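You operate a simulated robot arm through the tools that you are given. There is no shell and no other tool.

You run a simulated robot arm. Do the job below in one go: nothing can be reset, and whatever is moved stays where it is left.

TASK
Mount the orange skein ring on the swift and thread it for winding.
Fine: yellow swift knob down; its twine over guide, dial stand and traverse slide, toggle in the white holder; swift brake off; leave the other rings.

The check looks at the end state, three seconds after you hand in, the way a careful person would. Anything else that was tipped, shoved, dropped, spilled or broken makes it a failure.

THE ROBOT
A 6-joint arm with a two-finger gripper, fixed in place. Base frame: the origin is at the foot of the arm, x ahead of it, y to its left, z up; the work surface is at about z = 800. Readings come in mm, rad, newtons and seconds.
Its first joint turns from -2.897 to 2.897 rad. Payload 3.43 kg.
The tool frame sits at the grasp point between the pads (the TCP): z along the fingers, y along the line on which they close. The tips reach 20 mm beyond it. Largest opening 190 mm; the body of the gripper starts 248 mm behind the TCP.
Orientation is that of the tool frame in the base frame, as a unit quaternion [x, y, z, w]. With the fingers straight down and closing along the base's y, the tool's x points along the base's -x, its y along +y and its z along -z.

THE INTERFACE
- The arm moves only by the tool apply_moves. Its argument "commands" is text: rows parted by semicolons, each of 7 numbers parted by spaces: the shift along the base's x, y, z in cm, then the turn, a rotation vector about the base's x, y, z in rad, then the finger opening in cm, from 0 to 19. In form: dx dy dz wx wy wz claw; .... A call has 1 to 20 rows; each row is the pose to reach, as a shift and turn from the pose commanded when the call began. Each row takes 0.2 s and may step no farther than 50 mm and 0.15 rad from the row before; otherwise, or with a gripper value out of range, the whole call is refused. A pose out of reach is approached as far as the arm can. The call stops where the force on the tool passes 50 N (or 10 N more than at its start, if that is more) or the arm is blocked; 0.2 s more then pass. The fingers move at their own pace (about 153 mm/s each) and stop on an object; they squeeze with about 34 N. The grip force told is the motor's: it shows also when the fingers shut on nothing. Time passes only in rows, and 0.2 s behind the last, so rows that repeat a pose let the fingers close. It gives the time, the measured TCP pose, the force on the tool (base axes), the opening and the grip force at its end, in the units of the frame above (readings bear some noise), with the torque about the TCP (base axes, N m) and any sound that the robot's microphone picked up, and new pictures: "views" is both (left out), scene, wrist or none.
- Cameras (640 x 400 px; columns grow to the right, rows downward): "scene" is fixed at [51, 648.1, 1492]; the picture's right is [-0.66, -0.75, 0.00], its down [-0.40, 0.35, -0.85] and it looks along [0.64, -0.56, -0.53] (base axes); focal length 311 px, centre (320, 200). "wrist" rides on the gripper at [70, -8, -288] in the tool frame; the picture's right is [0.12, 0.99, 0.00], its down [-0.96, 0.11, -0.25] and it looks along [-0.24, 0.03, 0.97] (tool axes); focal length 261 px, centre (320, 200).
- move_column(by): slides the trunk up (or, below 0, down) by that many mm; the arm rides with it, the base frame stays. It gives what a move gives, with no picture.
- locate(camera, pixels): for up to 12 pixels [column, row] of the newest picture of that camera ("zoom" is the newest enlarged one), the place [x, y, z] in the base frame of the surface seen there, good to about 2 mm. The clock stands still meanwhile.
- inspect(camera, box): a new picture of the part [left, top, right, bottom] of that camera's present view, enlarged. The clock stands still meanwhile.
- finish_job(): hands the job in; it is judged then, once.

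Leave the gripper open and the arm clear of the work at the hand-in unless told otherwise.

The tools are called after ">>>" as a command line: name --argument value ..., lists and objects as JSON in quotes. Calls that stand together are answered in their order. apply_moves: Moves the arm, as the interface text tells. Its arguments: {"type":"object","properties":{"commands":{"type":"string"},"views":{"type":"string","enum":["both","scene","wrist","none"]}},"required":["commands"]} The other tools are called the same way: move_column (by) slides the trunk up or down; locate (camera, pixels) gives the place of the surface under pixels of a picture; inspect (camera, box) takes an enlarged picture of a part of a camera's view; finish_job () hands the job in.

At the start:

```text
time_s: 0.0
tool_pos: [602.4, -259.7, 1178.2]
tool_rot: [0.0, 1.0, 0.0, -0.001]
force: [0.7, -0.5, -0.8]
wrist_torque: [0.01, 0.0, -0.05]
finger_gap: 190.1
grip_force: 0.0
trunk travel left (down, up): [-325.0, 115.0]
```

scene: 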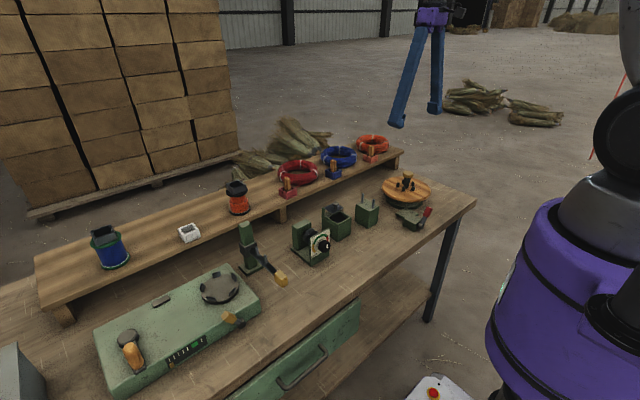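
wrist: 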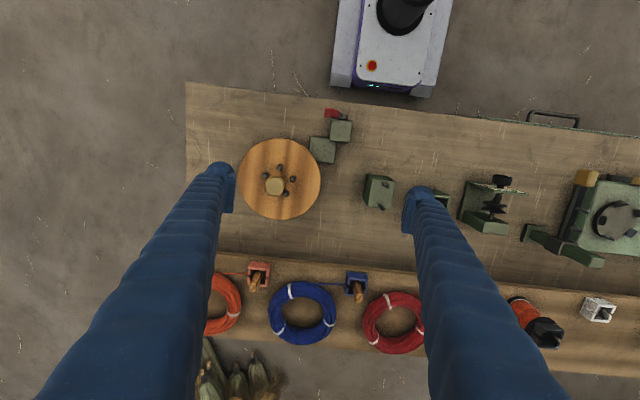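

I see a bench with a shelf holding three rings (red, blue, orange), each with a small holder and toggle. There is also a wooden swift disc with a knob and a red brake lever, a guide, a dial stand, a traverse slide, and a white holder on the shelf. I'll enlarge several parts before moving.

>>> inspect --camera "scene" --box '[340, 120, 480, 240]'

>>> inspect --camera "scene" --box '[220, 170, 400, 300]'

>>> inspect --camera "wrist" --box '[180, 80, 420, 230]'

>>> inspect --camera "wrist" --box '[200, 230, 440, 380]'

>>> inspect --camera "wrist" --box '[400, 150, 640, 370]'

>>> inspect --camera "scene" --box '[80, 210, 300, 400]'

```text
3.33 times, centred on (410, 180) of scene
```

zoom: 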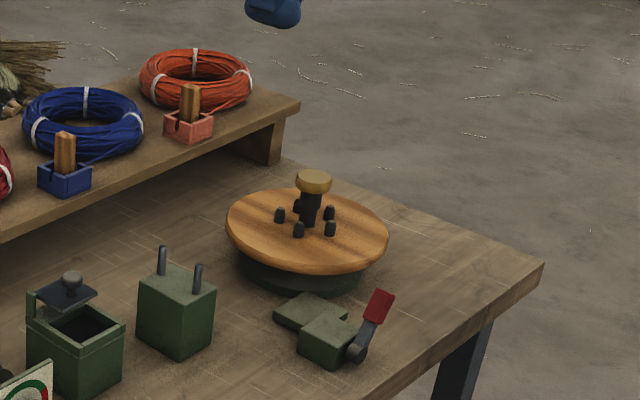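

```text
3.08 times, centred on (310, 235) of scene
```

zoom: 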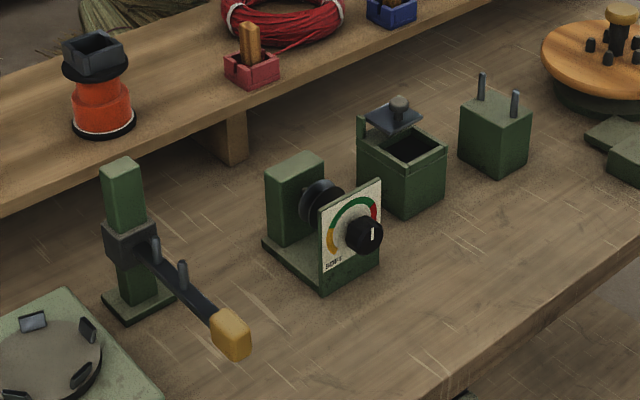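

```text
2.67 times, centred on (300, 155) of wrist
```

zoom: 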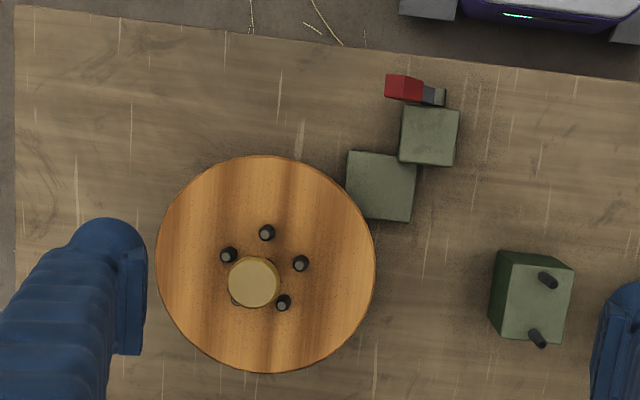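

```text
2.67 times, centred on (320, 305) of wrist
```

zoom: 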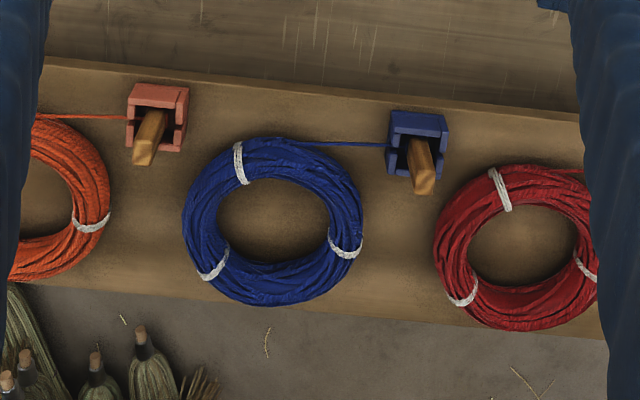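

```text
1.82 times, centred on (520, 260) of wrist
```

zoom: 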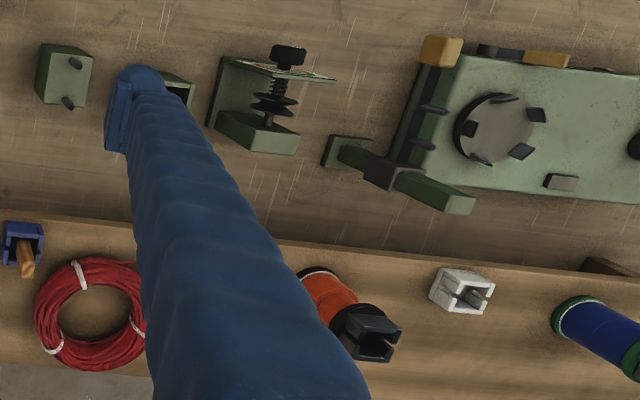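

```text
2.11 times, centred on (190, 305) of scene
```

zoom: 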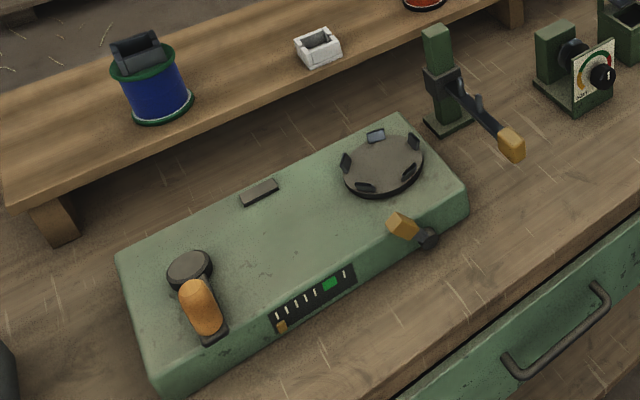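

I'll get the coordinates of the main parts from the scene and wrist pictures.

>>> locate --camera "wrist" --pixels '[[275, 186], [280, 167], [265, 176], [292, 179], [286, 193], [242, 180], [318, 180], [279, 140], [279, 219], [330, 112], [340, 131], [322, 150]]'

>>> locate --camera "wrist" --pixels '[[385, 185], [381, 206], [378, 190], [228, 283], [237, 305], [218, 330], [258, 265], [254, 286], [260, 272], [208, 282], [215, 305], [232, 325]]'

>>> locate --camera "scene" --pixels '[[408, 175], [430, 211], [417, 224], [402, 212], [362, 202], [375, 206], [368, 215], [331, 250], [326, 240], [310, 228], [247, 232], [283, 279]]'

>>> locate --camera "scene" --pixels '[[373, 139], [361, 145], [387, 143], [374, 149], [370, 147], [189, 228], [189, 232], [182, 233], [199, 233], [264, 252], [271, 258], [255, 250]]'

```text
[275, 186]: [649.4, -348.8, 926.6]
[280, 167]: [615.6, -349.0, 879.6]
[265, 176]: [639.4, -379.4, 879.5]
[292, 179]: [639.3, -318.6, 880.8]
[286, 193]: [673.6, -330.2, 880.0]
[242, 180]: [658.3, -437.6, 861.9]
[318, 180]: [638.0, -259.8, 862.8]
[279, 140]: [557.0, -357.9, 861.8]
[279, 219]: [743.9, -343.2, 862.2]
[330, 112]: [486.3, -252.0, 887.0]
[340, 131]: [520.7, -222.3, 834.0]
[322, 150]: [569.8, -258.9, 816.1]
```

```text
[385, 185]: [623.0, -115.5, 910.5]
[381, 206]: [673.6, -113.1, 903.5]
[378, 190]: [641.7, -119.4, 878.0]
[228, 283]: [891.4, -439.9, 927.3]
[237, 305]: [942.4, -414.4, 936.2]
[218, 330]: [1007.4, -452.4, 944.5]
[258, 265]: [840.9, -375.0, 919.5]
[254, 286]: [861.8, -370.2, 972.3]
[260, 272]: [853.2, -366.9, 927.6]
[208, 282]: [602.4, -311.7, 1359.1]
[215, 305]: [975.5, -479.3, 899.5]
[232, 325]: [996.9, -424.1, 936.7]
```

```text
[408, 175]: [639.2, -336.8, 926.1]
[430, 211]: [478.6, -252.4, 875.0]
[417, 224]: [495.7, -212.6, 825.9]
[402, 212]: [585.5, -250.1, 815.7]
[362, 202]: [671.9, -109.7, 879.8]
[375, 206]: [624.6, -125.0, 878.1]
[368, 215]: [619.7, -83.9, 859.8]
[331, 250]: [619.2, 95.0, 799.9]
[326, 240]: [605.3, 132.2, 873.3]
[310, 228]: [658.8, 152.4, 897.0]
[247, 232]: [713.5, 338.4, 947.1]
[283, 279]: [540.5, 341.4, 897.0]
```

```text
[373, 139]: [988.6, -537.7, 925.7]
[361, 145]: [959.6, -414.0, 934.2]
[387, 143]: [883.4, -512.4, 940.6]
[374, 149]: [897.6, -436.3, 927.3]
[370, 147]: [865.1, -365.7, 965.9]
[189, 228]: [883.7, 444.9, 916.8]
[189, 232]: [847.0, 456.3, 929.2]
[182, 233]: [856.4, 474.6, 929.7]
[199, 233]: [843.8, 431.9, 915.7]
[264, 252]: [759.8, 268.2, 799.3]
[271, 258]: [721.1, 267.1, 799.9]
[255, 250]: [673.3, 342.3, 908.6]
```

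The orange ring lies near (955,-475) on the shelf (top about z=900), and its toggle holder is near (865,-368). I'll move high over that side for a closer wrist view.

>>> apply_moves --commands "3.6 -3 0 0 0 0 19; 7.2 -6 0 0 0 0 19; 10.8 -9 0 0 0 0 19; 14.4 -12 0 0 0 0 19; 18 -15 0 0 0 0 19; 21.6 -18 0 0 0 0 19"

```text
time_s: 1.4
tool_pos: [818.0, -441.6, 1176.3]
tool_rot: [-0.001, 1.0, 0.001, -0.001]
force: [0.2, -0.2, -1.2]
wrist_torque: [0.03, 0.06, -0.01]
finger_gap: 190.2
grip_force: 0.1
trunk travel left (down, up): [-325.0, 115.0]
```

scene: 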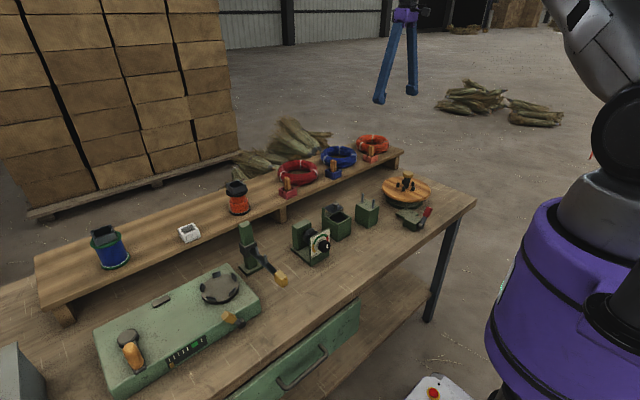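
wrist: 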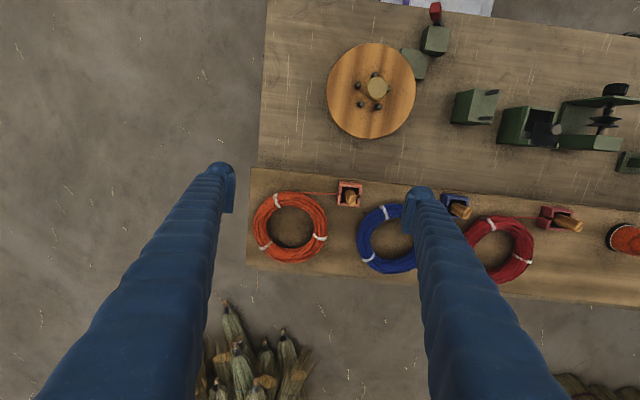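

The orange ring is now clear at about (290,227). I'll enlarge and locate it.

>>> inspect --camera "wrist" --box '[230, 160, 390, 280]'

>>> locate --camera "wrist" --pixels '[[290, 227], [253, 227], [327, 227], [290, 191], [290, 263], [290, 200], [290, 254], [317, 227], [263, 227], [350, 188], [350, 197], [336, 193]]'

>>> locate --camera "wrist" --pixels '[[372, 88], [372, 136], [327, 90], [416, 90], [370, 42], [377, 88], [385, 88], [369, 88], [358, 86], [361, 103], [377, 106], [374, 73]]'

```text
3.33 times, centred on (310, 220) of wrist
```

zoom: 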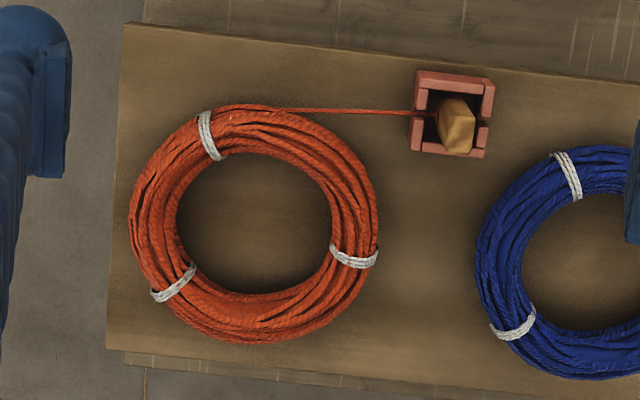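

```text
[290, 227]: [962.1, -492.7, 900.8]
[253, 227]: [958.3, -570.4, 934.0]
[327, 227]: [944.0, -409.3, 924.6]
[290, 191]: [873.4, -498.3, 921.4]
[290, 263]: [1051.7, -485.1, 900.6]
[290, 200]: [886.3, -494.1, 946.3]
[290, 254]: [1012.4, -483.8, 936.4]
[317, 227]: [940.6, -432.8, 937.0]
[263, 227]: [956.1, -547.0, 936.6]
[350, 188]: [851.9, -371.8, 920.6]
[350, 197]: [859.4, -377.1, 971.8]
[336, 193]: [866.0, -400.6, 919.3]
```

```text
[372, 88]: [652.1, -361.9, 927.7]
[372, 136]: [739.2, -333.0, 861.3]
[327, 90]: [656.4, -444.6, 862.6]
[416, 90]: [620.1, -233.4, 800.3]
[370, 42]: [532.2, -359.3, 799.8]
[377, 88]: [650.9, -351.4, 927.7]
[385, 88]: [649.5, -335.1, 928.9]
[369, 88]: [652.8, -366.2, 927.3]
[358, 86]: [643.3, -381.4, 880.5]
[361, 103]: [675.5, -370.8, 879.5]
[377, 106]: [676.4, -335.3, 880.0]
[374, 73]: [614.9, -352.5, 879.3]
```

I'll zoom in tightly from both cameras on the toggle holder, the swift, the brake and the threading stations.

>>> inspect --camera "scene" --box '[350, 125, 400, 170]'

>>> inspect --camera "scene" --box '[380, 165, 445, 235]'

>>> inspect --camera "scene" --box '[345, 185, 390, 235]'

>>> inspect --camera "scene" --box '[285, 200, 355, 270]'

>>> inspect --camera "scene" --box '[230, 215, 300, 295]'

>>> inspect --camera "scene" --box '[165, 210, 215, 255]'

>>> inspect --camera "wrist" --box '[370, 0, 470, 80]'

>>> inspect --camera "wrist" --box '[325, 165, 375, 220]'

```text
8.89 times, centred on (375, 148) of scene
```

zoom: 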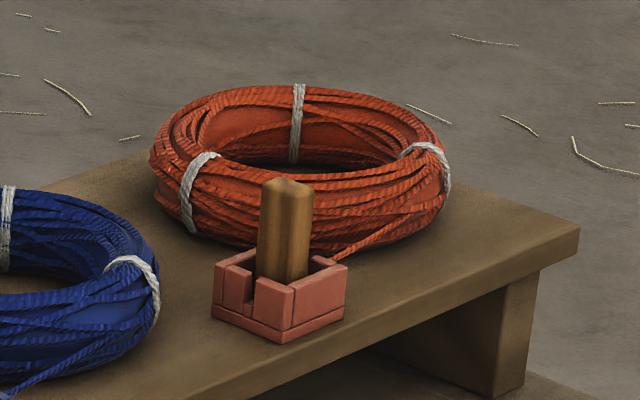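

```text
5.71 times, centred on (412, 200) of scene
```

zoom: 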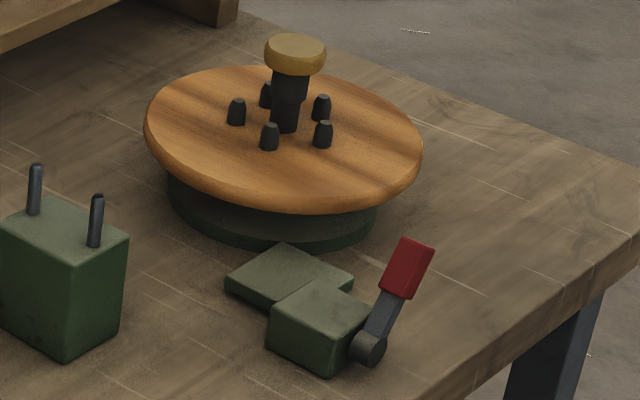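

```text
8.00 times, centred on (368, 210) of scene
```

zoom: 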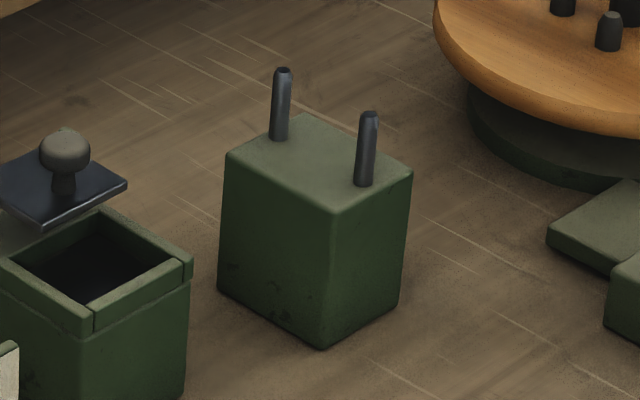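

```text
5.71 times, centred on (320, 235) of scene
```

zoom: 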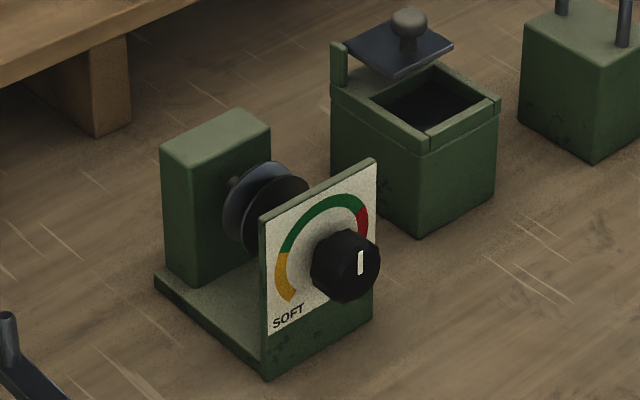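

```text
5.00 times, centred on (265, 255) of scene
```

zoom: 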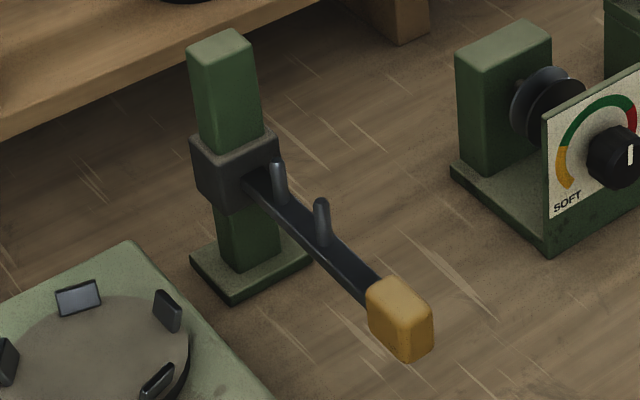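

```text
8.89 times, centred on (190, 232) of scene
```

zoom: 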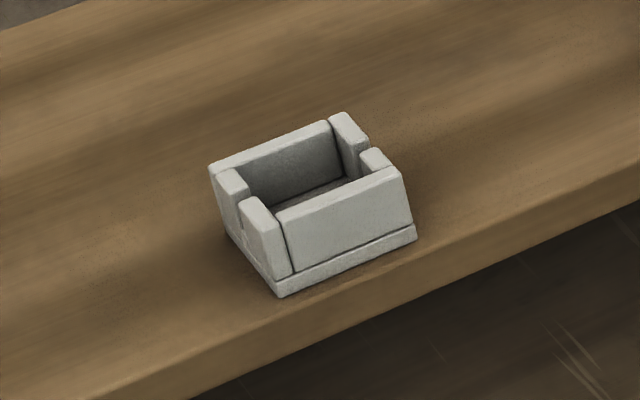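

```text
5.00 times, centred on (420, 40) of wrist
```

zoom: 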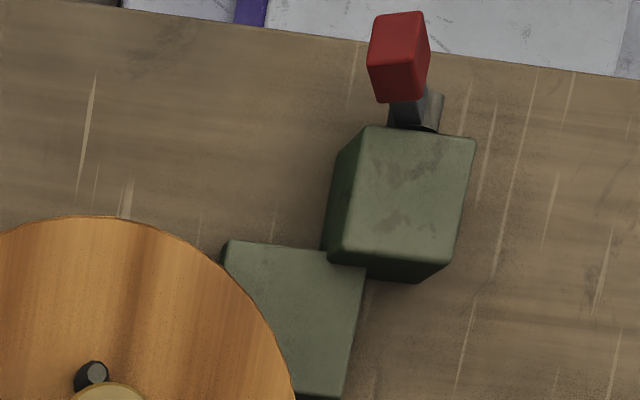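

```text
7.27 times, centred on (350, 192) of wrist
```

zoom: 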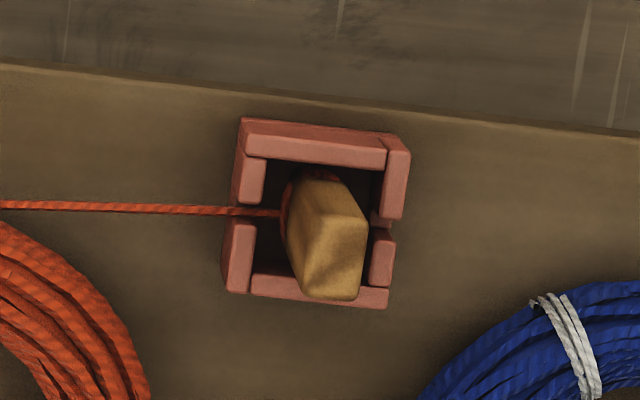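

The ring measures about 81 mm outer radius and 50 mm inner radius, with its centre near (955,-490), z 900–945. The swift's five pegs sit at about 33 mm radius around (648,-350), so the ring fits over them. Next I test reach high above the ring.

>>> apply_moves --commands "4.6 -1.6 0 0 0 0 19; 9.2 -3.2 0 0 0 0 19; 13.7 -4.9 0 0 0 0 19; 13.7 -4.9 0 0 0 0 19"

```text
time_s: 2.4
tool_pos: [893.0, -457.9, 1165.1]
tool_rot: [0.001, 1.0, 0.0, 0.0]
force: [-0.1, -0.6, 0.2]
wrist_torque: [0.03, -0.05, 0.0]
finger_gap: 190.2
grip_force: 0.0
out of reach, approached as far as the arm can: row 2, 3, 4
trunk travel left (down, up): [-325.0, 115.0]
```

scene: 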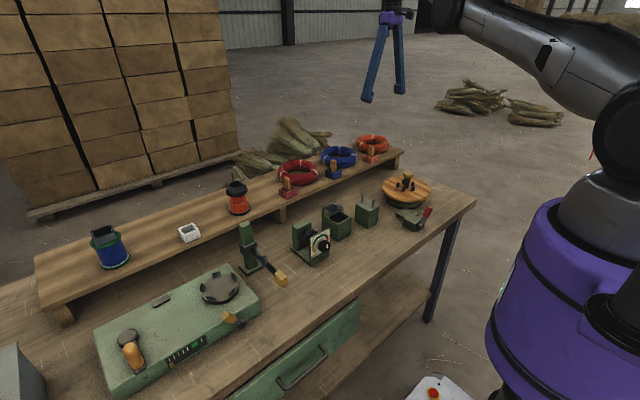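
wrist: 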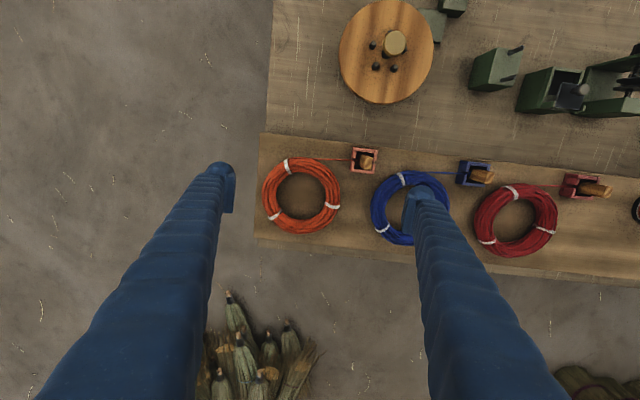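

The straight-down reach stops near r≈1003 mm. The ring centre is at r≈1073, so I'll tilt the gripper outward by 0.3 rad about y, which leaves the pads parallel to the closing axis. I do this high up.

>>> apply_moves --commands "0 0 0 0 -0.15 0 19; 0 0 0 0 -0.3 0 19; 0 0 0 0 -0.3 0 19"

```text
time_s: 3.2
tool_pos: [895.0, -459.0, 1162.1]
tool_rot: [0.001, 0.989, 0.001, 0.15]
force: [0.9, -1.1, 0.1]
wrist_torque: [0.36, 0.23, 0.07]
finger_gap: 190.1
grip_force: 0.1
trunk travel left (down, up): [-325.0, 115.0]
```

scene: 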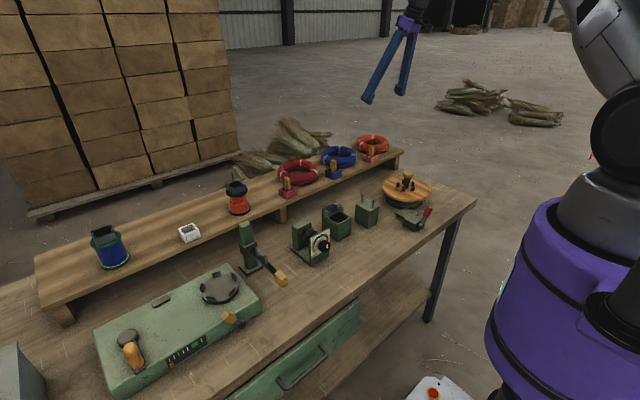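
wrist: 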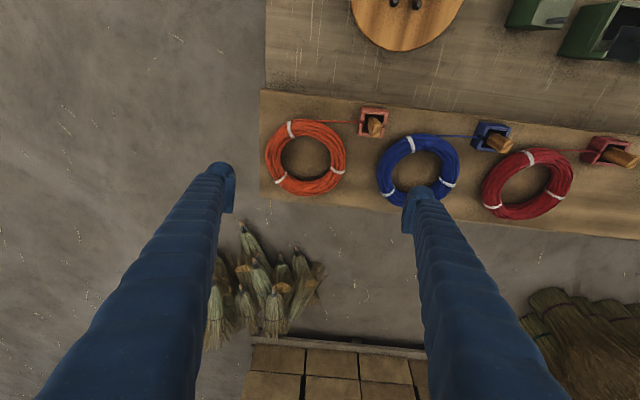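

The commanded pose gets clipped to what is reached, which is good to know. I'll locate the ring edges in this new wrist picture, using a zoom for accuracy.

>>> inspect --camera "wrist" --box '[250, 90, 410, 210]'

>>> locate --camera "wrist" --pixels '[[306, 121], [306, 128], [306, 136], [306, 180], [306, 188], [306, 194], [267, 158], [275, 158], [284, 158], [327, 158], [336, 158], [344, 158]]'

```text
3.33 times, centred on (330, 150) of wrist
```

zoom: 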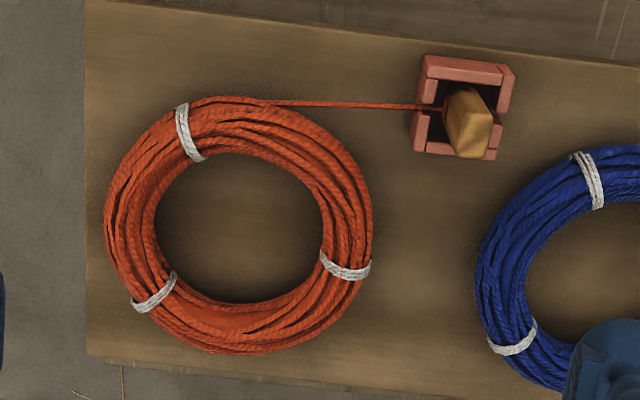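

```text
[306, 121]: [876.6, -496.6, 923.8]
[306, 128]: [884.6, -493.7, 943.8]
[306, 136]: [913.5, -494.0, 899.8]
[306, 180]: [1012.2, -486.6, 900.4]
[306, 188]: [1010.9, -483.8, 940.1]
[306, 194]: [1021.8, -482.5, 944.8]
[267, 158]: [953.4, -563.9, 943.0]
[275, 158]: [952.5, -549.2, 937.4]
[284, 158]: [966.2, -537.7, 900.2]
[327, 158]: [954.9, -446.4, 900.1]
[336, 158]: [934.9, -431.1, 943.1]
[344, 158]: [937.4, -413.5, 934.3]
```

The ring centre is confirmed at about (955,-490) with outer radius about 81. I move the open gripper above it, then down part way.

>>> apply_moves --commands "2 -1 -2.5 0 -0.3 0 19; 4 -2 -5 0 -0.3 0 19; 6 -3.1 -7.5 0 -0.3 0 19; 6 -3.1 -11.5 0 -0.3 0 19; 6 -3.1 -15 0 -0.3 0 19; 6 -3.1 -15 0 -0.3 0 19"

```text
refused: row 1 steps farther than a row can; nothing moved
```

The tilt is already part of the starting pose, so the turn should be zero now. I'll resend with no turn.

>>> apply_moves --commands "2 -1 -2.5 0 0 0 19; 4 -2 -5 0 0 0 19; 6 -3.1 -7.5 0 0 0 19; 6 -3.1 -11.5 0 0 0 19; 6 -3.1 -15 0 0 0 19; 6 -3.1 -15 0 0 0 19"

```text
time_s: 4.6
tool_pos: [953.1, -487.4, 1016.1]
tool_rot: [0.001, 0.989, 0.0, 0.15]
force: [-0.4, -1.1, -1.2]
wrist_torque: [0.04, -0.05, 0.03]
finger_gap: 189.9
grip_force: 0.2
trunk travel left (down, up): [-325.0, 115.0]
```

scene: 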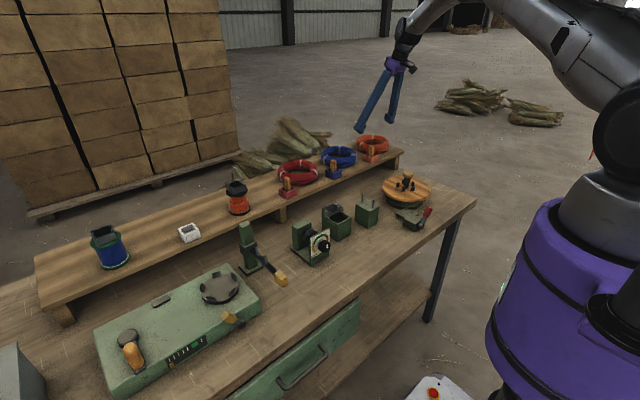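
wrist: 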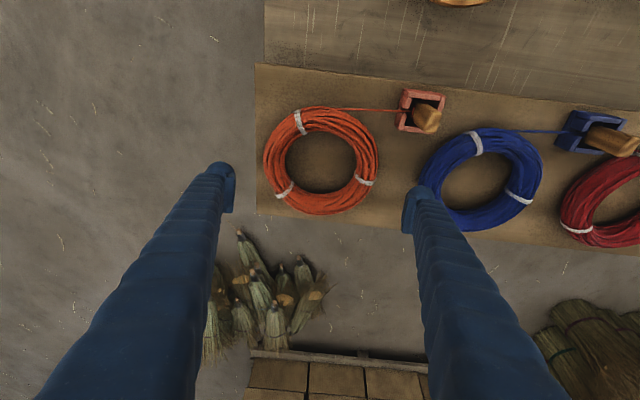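

The ring (columns 264–378) is centred between the fingertips (235–402). I lower to z≈931.

>>> apply_moves --commands "0.2 -0.2 -3 0 0 0 19; 0.2 -0.2 -6 0 0 0 19; 0.2 -0.2 -8.4 0 0 0 19; 0.2 -0.2 -8.4 0 0 0 19"

>>> inspect --camera "scene" --box '[330, 90, 430, 180]'

>>> locate --camera "wrist" --pixels '[[228, 165], [411, 190], [320, 100], [262, 150], [380, 150]]'

```text
time_s: 5.6
tool_pos: [956.6, -489.8, 929.7]
tool_rot: [-0.001, 0.989, 0.0, 0.149]
force: [-0.1, -0.2, 0.9]
wrist_torque: [-0.01, -0.01, 0.0]
finger_gap: 190.1
grip_force: 0.1
trunk travel left (down, up): [-325.0, 115.0]
```

scene: 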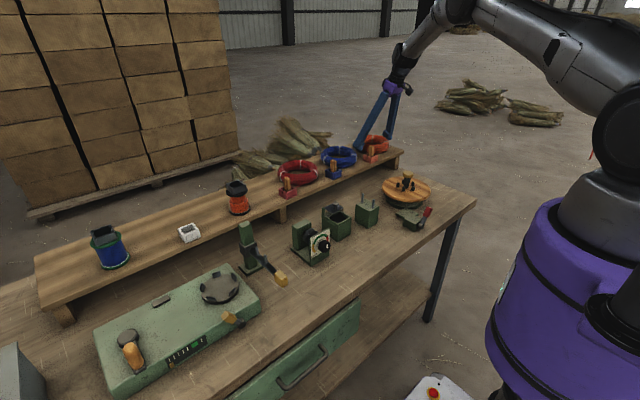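
wrist: 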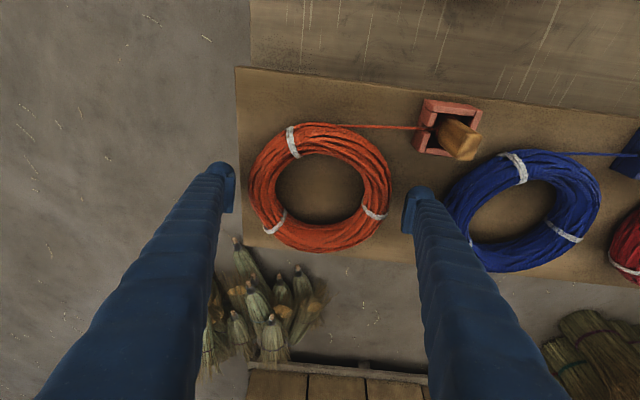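

```text
4.44 times, centred on (380, 135) of scene
```

zoom: 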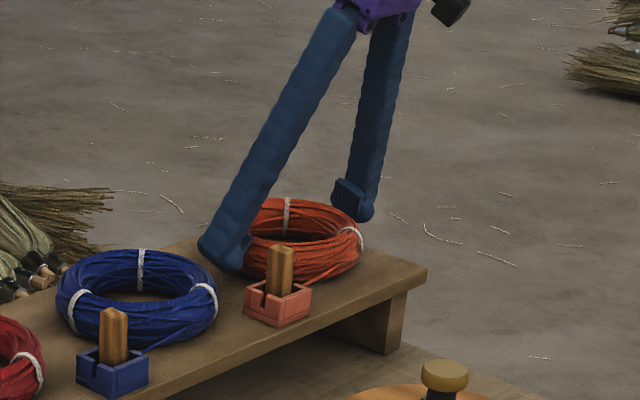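

```text
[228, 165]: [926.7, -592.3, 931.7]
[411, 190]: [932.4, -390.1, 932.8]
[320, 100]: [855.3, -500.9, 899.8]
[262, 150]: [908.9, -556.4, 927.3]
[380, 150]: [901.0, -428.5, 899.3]
```

The fingers straddle the ring with clearance on both sides. I close on it.

>>> apply_moves --commands "0 0 0 0 0 0 17; 0 0 0 0 0 0 16; 0 0 0 0 0 0 15; 0 0 0 0 0 0 14; 0 0 0 0 0 0 14"

>>> inspect --camera "scene" --box '[330, 90, 430, 180]'

```text
time_s: 6.8
tool_pos: [955.6, -490.8, 930.3]
tool_rot: [-0.001, 0.989, 0.001, 0.148]
force: [-0.9, -1.5, 1.2]
wrist_torque: [0.13, 0.06, 0.06]
finger_gap: 143.1
grip_force: 34.5
trunk travel left (down, up): [-325.0, 115.0]
```

scene: 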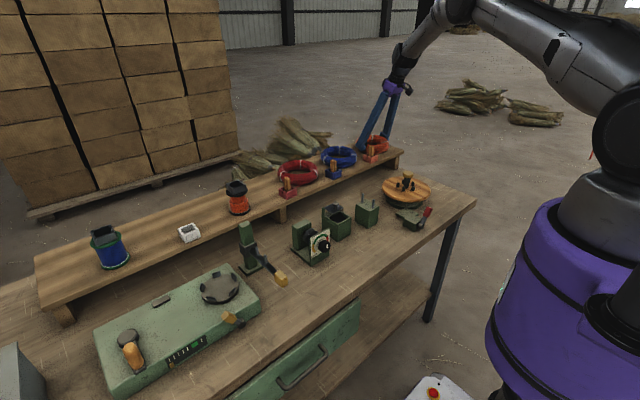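
wrist: 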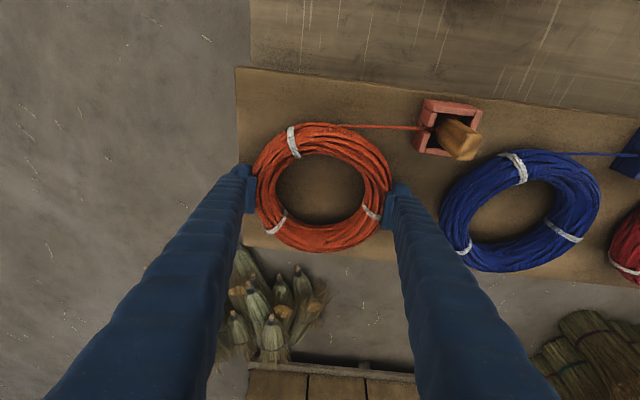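

```text
4.44 times, centred on (380, 135) of scene
```

zoom: 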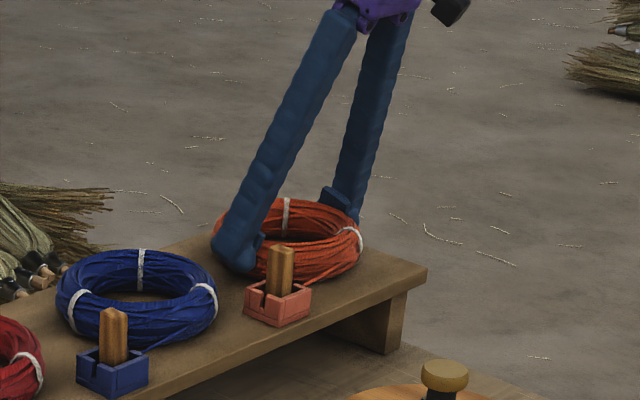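

Grip reads 34 N at a gap of 143, so the ring is held. I lift 2 cm while commanding a tighter close, and watch the twine and toggle.

>>> apply_moves --commands "0 0 0 0 0 0 12; 0 0 0 0 0 0 12; 0 0 0.7 0 0 0 12; 0 0 1.4 0 0 0 12; 0 0 2 0 0 0 12; 0 0 2 0 0 0 12"

>>> inspect --camera "scene" --box '[330, 90, 430, 180]'

```text
time_s: 8.2
tool_pos: [955.4, -488.7, 950.2]
tool_rot: [0.0, 0.989, 0.0, 0.15]
force: [0.8, 0.4, -1.0]
wrist_torque: [-0.02, 0.0, 0.01]
finger_gap: 143.1
grip_force: 34.5
trunk travel left (down, up): [-325.0, 115.0]
```

scene: 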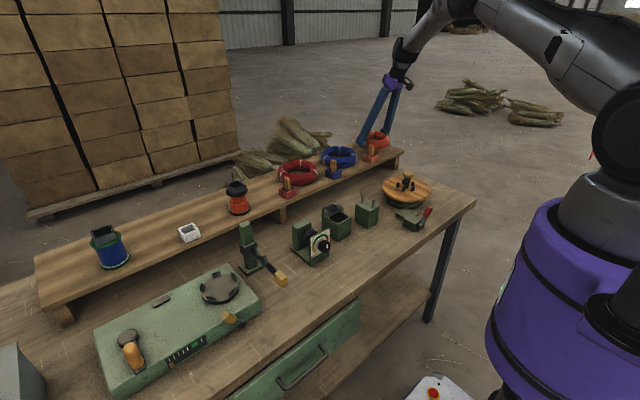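
wrist: 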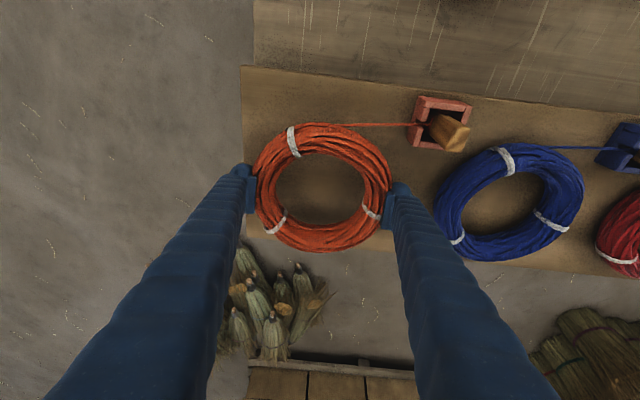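

```text
4.44 times, centred on (380, 135) of scene
```

zoom: 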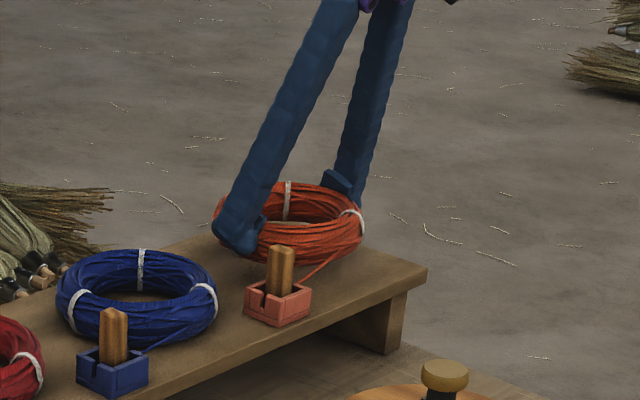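

The ring is held level and is light. The twine stays taut to the toggle, and the toggle has not moved. I lift 5 cm more to see how the twine behaves.

>>> apply_moves --commands "0 -0.5 1.5 0 0 0 12; 0 -1 3 0 0 0 12; 0 -1.5 4.5 0 0 0 12; 0 -2 6 0 0 0 12; 0 -2 6 0 0 0 12"

>>> inspect --camera "scene" --box '[330, 90, 430, 180]'

```text
time_s: 9.4
tool_pos: [954.6, -509.3, 1011.0]
tool_rot: [0.0, 0.989, 0.0, 0.149]
force: [-0.4, 0.1, -1.5]
wrist_torque: [-0.01, 0.03, -0.02]
finger_gap: 142.7
grip_force: 33.6
trunk travel left (down, up): [-325.0, 115.0]
```

scene: 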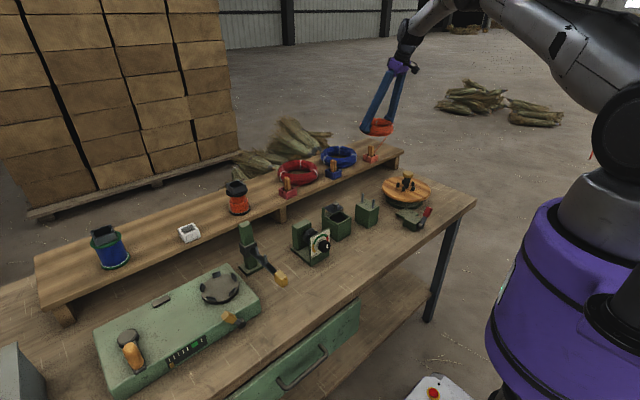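
wrist: 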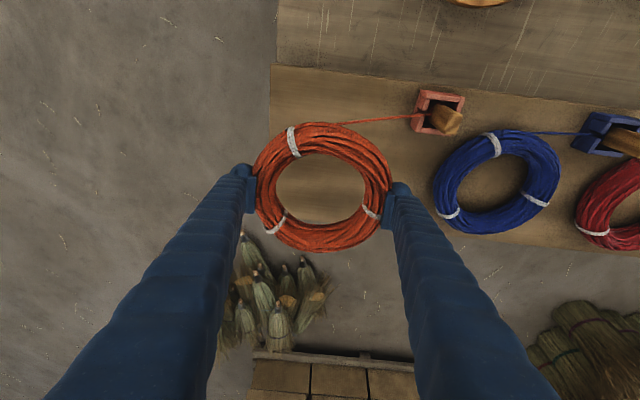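

```text
4.44 times, centred on (380, 135) of scene
```

zoom: 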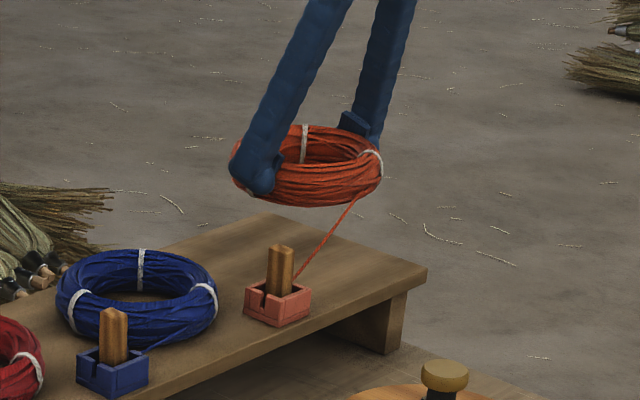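

The twine pays out freely with no force, and the toggle stays put. I carry the ring toward the swift, along y≈-510 first and then across to (649,-350), keeping z at 1011.

>>> apply_moves --commands "-4.4 0 0 0 0 0 12; -8.8 0 0 0 0 0 12; -13.2 0 0 0 0 0 12; -17.6 0 0 0 0 0 12; -22 0 0 0 0 0 12; -26 1.5 0 0 0 0 12; -29 5 0 0 0 0 12; -30.5 9 0 0 0 0 12; -30.6 13 0 0 0 0 12; -30.6 15.95 0 0 0 0 12; -30.6 15.95 0 0 0 0 12"

>>> inspect --camera "scene" --box '[340, 110, 460, 230]'

```text
time_s: 11.8
tool_pos: [648.2, -349.1, 1010.5]
tool_rot: [0.0, 0.989, 0.0, 0.149]
force: [0.2, 0.5, -2.2]
wrist_torque: [0.03, 0.03, 0.0]
finger_gap: 143.1
grip_force: 34.1
trunk travel left (down, up): [-325.0, 115.0]
```

scene: 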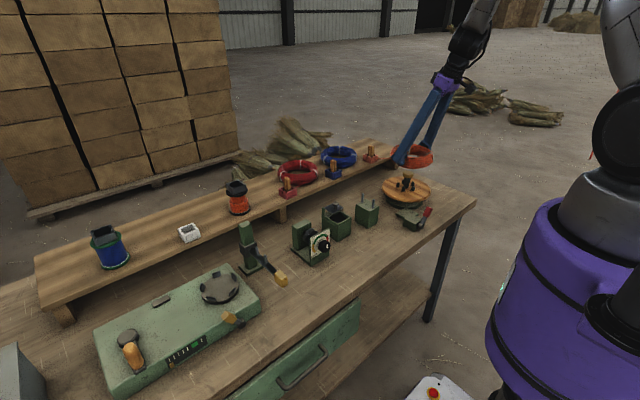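
wrist: 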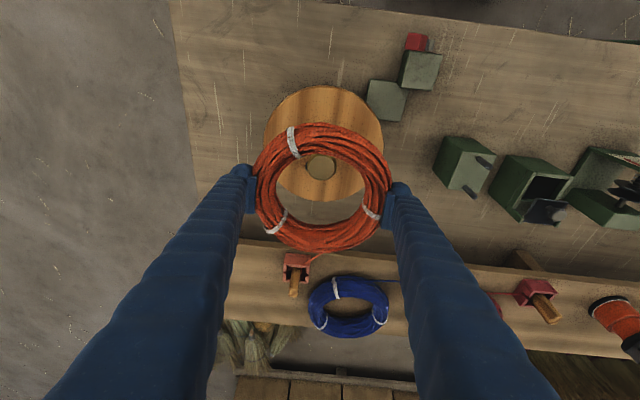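

```text
3.33 times, centred on (400, 170) of scene
```

zoom: 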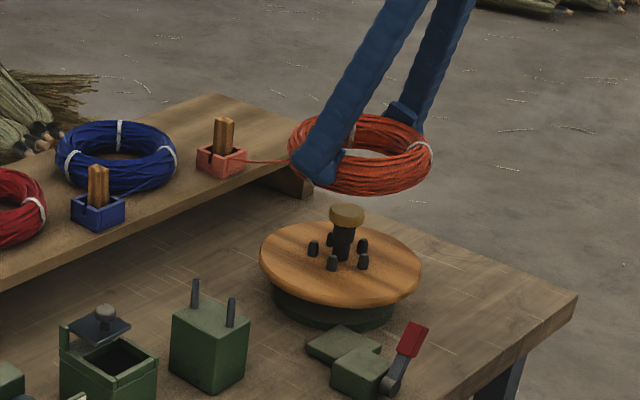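

The ring is over the swift. I'll check the ring's actual position against the knob before lowering.

>>> locate --camera "wrist" --pixels '[[322, 126], [322, 136], [322, 155], [322, 245], [322, 232], [322, 222], [256, 182], [275, 182], [388, 182], [366, 182], [320, 168], [300, 260]]'

```text
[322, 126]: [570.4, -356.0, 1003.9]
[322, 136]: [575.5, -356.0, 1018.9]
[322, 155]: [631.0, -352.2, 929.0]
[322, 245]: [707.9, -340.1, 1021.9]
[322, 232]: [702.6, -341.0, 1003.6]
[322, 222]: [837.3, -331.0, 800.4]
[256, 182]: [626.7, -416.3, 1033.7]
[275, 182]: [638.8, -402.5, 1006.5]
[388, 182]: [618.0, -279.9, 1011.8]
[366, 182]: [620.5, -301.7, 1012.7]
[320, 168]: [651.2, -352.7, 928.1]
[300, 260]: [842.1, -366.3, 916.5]
```

The ring centre is about (649,-351), aligned with the swift. I lower it to the disc.

>>> apply_moves --commands "0 0 -3 0 0 0 12; 0 0 -6 0 0 0 12; 0 0 -9 0 0 0 12; 0 0 -10.5 0 0 0 12; 0 0 -11.2 0 0 0 12; 0 0 -11.2 0 0 0 12"

>>> inspect --camera "scene" --box '[340, 110, 460, 230]'

```text
time_s: 13.2
tool_pos: [648.9, -349.3, 899.5]
tool_rot: [0.0, 0.989, 0.0, 0.148]
force: [0.2, 0.4, -1.1]
wrist_torque: [-0.04, -0.01, 0.0]
finger_gap: 142.7
grip_force: 34.4
trunk travel left (down, up): [-325.0, 115.0]
```

scene: 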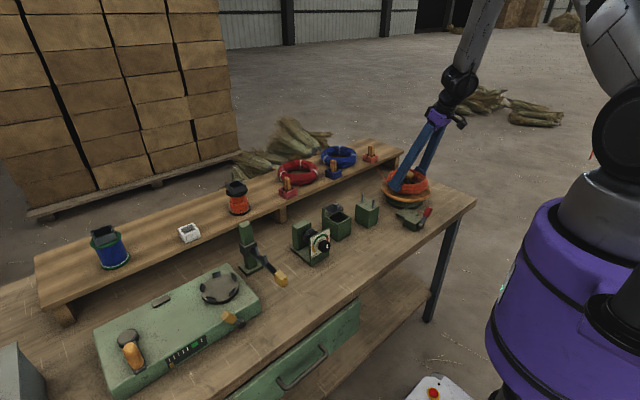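
wrist: 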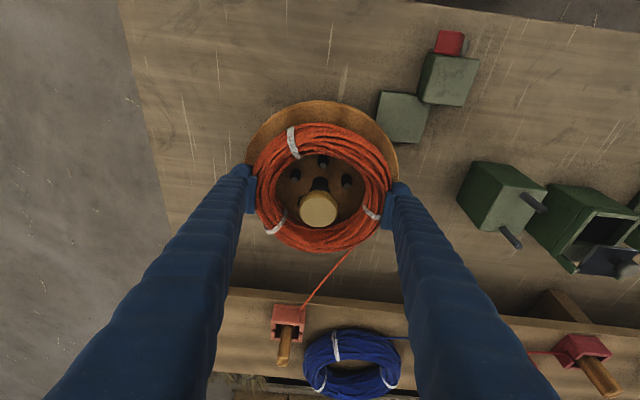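

```text
3.33 times, centred on (400, 170) of scene
```

zoom: 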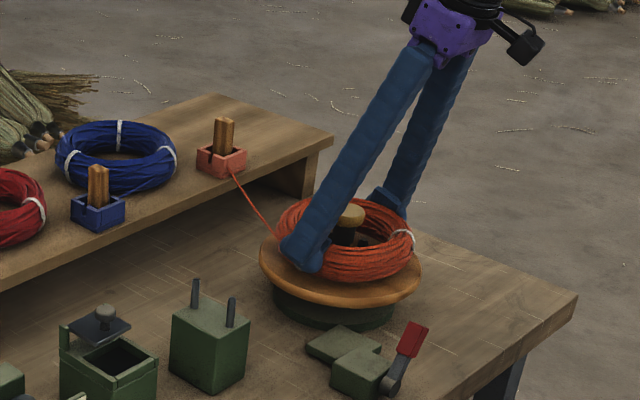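

The ring is around the pegs, about 7 mm above the disc by my reckoning. I ease it down the last bit.

>>> apply_moves --commands "0 0 -0.2 0 0 0 12; 0 0 -0.4 0 0 0 12; 0 0 -0.6 0 0 0 12; 0 0 -0.6 0 0 0 12" --views "wrist"

>>> inspect --camera "scene" --box '[380, 155, 440, 215]'

```text
time_s: 14.2
tool_pos: [648.5, -350.8, 894.6]
tool_rot: [0.0, 0.989, 0.0, 0.15]
force: [-1.1, 0.3, 5.5]
wrist_torque: [-0.27, 0.12, 0.04]
finger_gap: 142.9
grip_force: 34.0
trunk travel left (down, up): [-325.0, 115.0]
```

wrist: 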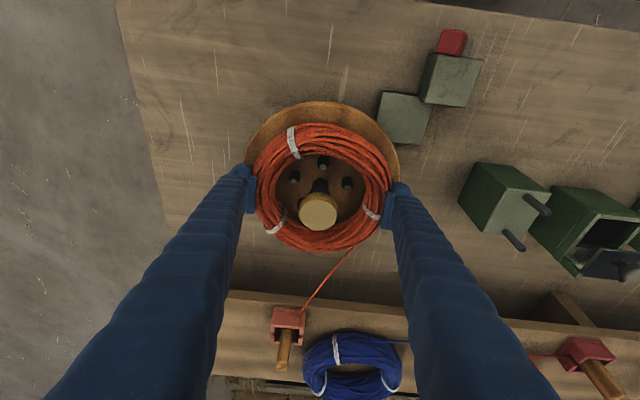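

```text
6.67 times, centred on (410, 185) of scene
```

zoom: 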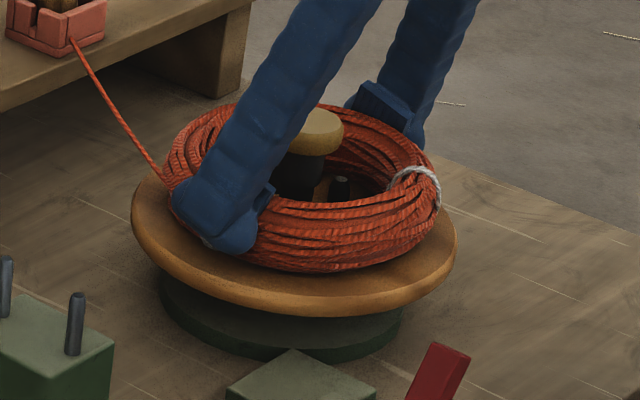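

The ring touches the disc (force +5.5 N in z). I open the fingers, then rise straight up.

>>> apply_moves --commands "0 0 0 0 0 0 15; 0 0 0 0 0 0 17; 0 0 0 0 0 0 19; 0 0 0 0 0 0 19; 0 0 3 0 0 0 19; 0 0 7 0 0 0 19; 0 0 11 0 0 0 19; 0 0 15 0 0 0 19; 0 0 15 0 0 0 19"

>>> inspect --camera "scene" --box '[340, 110, 460, 230]'

>>> inspect --camera "wrist" --box '[230, 50, 410, 250]'

```text
time_s: 16.2
tool_pos: [649.7, -349.7, 1043.1]
tool_rot: [0.001, 0.989, 0.0, 0.149]
force: [0.4, 0.5, 0.2]
wrist_torque: [-0.06, 0.05, -0.01]
finger_gap: 189.9
grip_force: 0.0
trunk travel left (down, up): [-325.0, 115.0]
```

scene: 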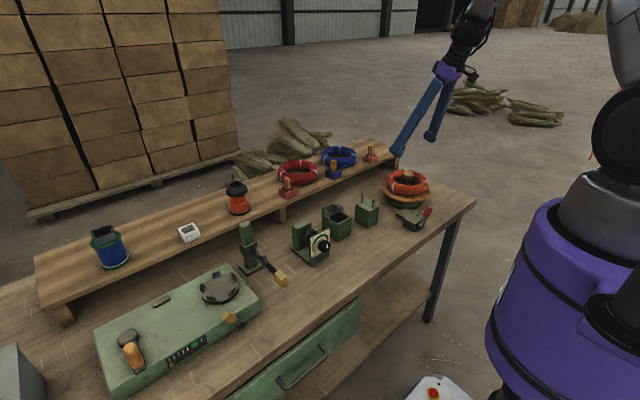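
wrist: 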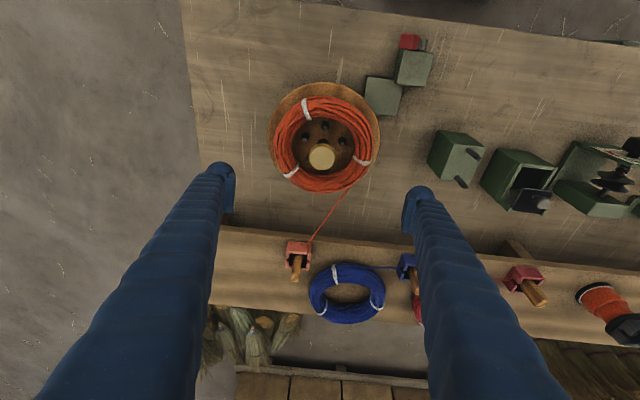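

```text
3.33 times, centred on (400, 170) of scene
```

zoom: 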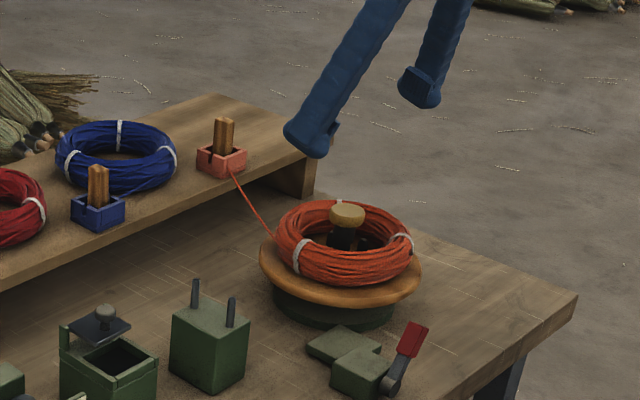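

```text
2.00 times, centred on (320, 150) of wrist
```

zoom: 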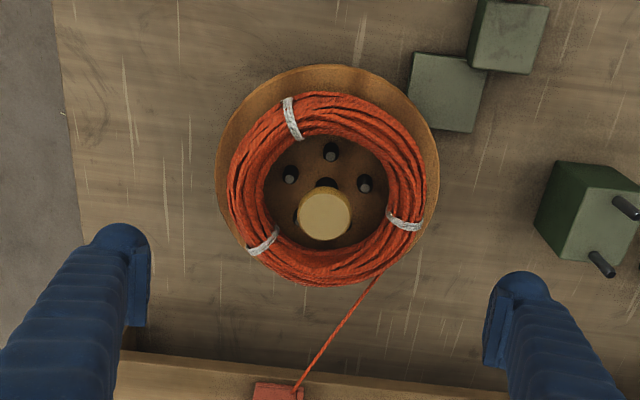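

The ring sits on the disc around the pegs. I straighten the tool back to vertical and close the fingers, then come down on the knob top (z≈927 at (649,-350)).

>>> apply_moves --commands "0 0 0 0 0.15 0 10; 0 0 0 0 0.298 0 4; 0 0 0 0 0.298 0 0; 0 0 0 0 0.298 0 0; 0 0 -4 0 0.298 0 0; 0 0 -8 0 0.298 0 0; 0 0 -8 0 0.298 0 0"

>>> inspect --camera "scene" --box '[370, 135, 450, 215]'

```text
time_s: 17.8
tool_pos: [647.9, -349.3, 961.8]
tool_rot: [0.0, 1.0, -0.001, 0.0]
force: [-0.6, -0.6, 0.6]
wrist_torque: [-0.01, -0.05, 0.01]
finger_gap: 0.0
grip_force: 33.9
trunk travel left (down, up): [-325.0, 115.0]
```

scene: 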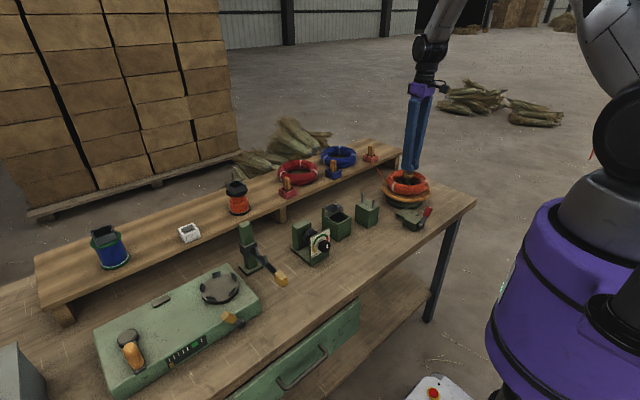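
wrist: 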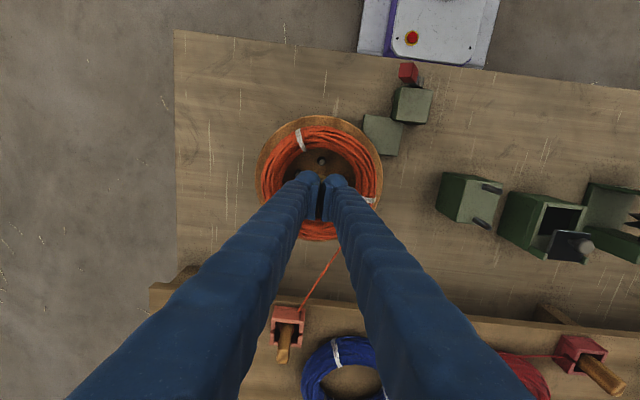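

```text
5.00 times, centred on (410, 175) of scene
```

zoom: 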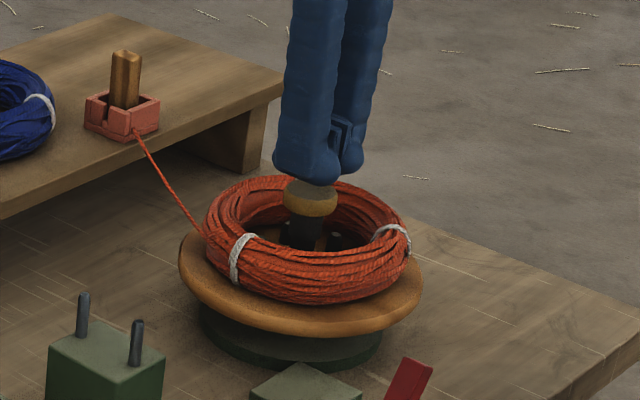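

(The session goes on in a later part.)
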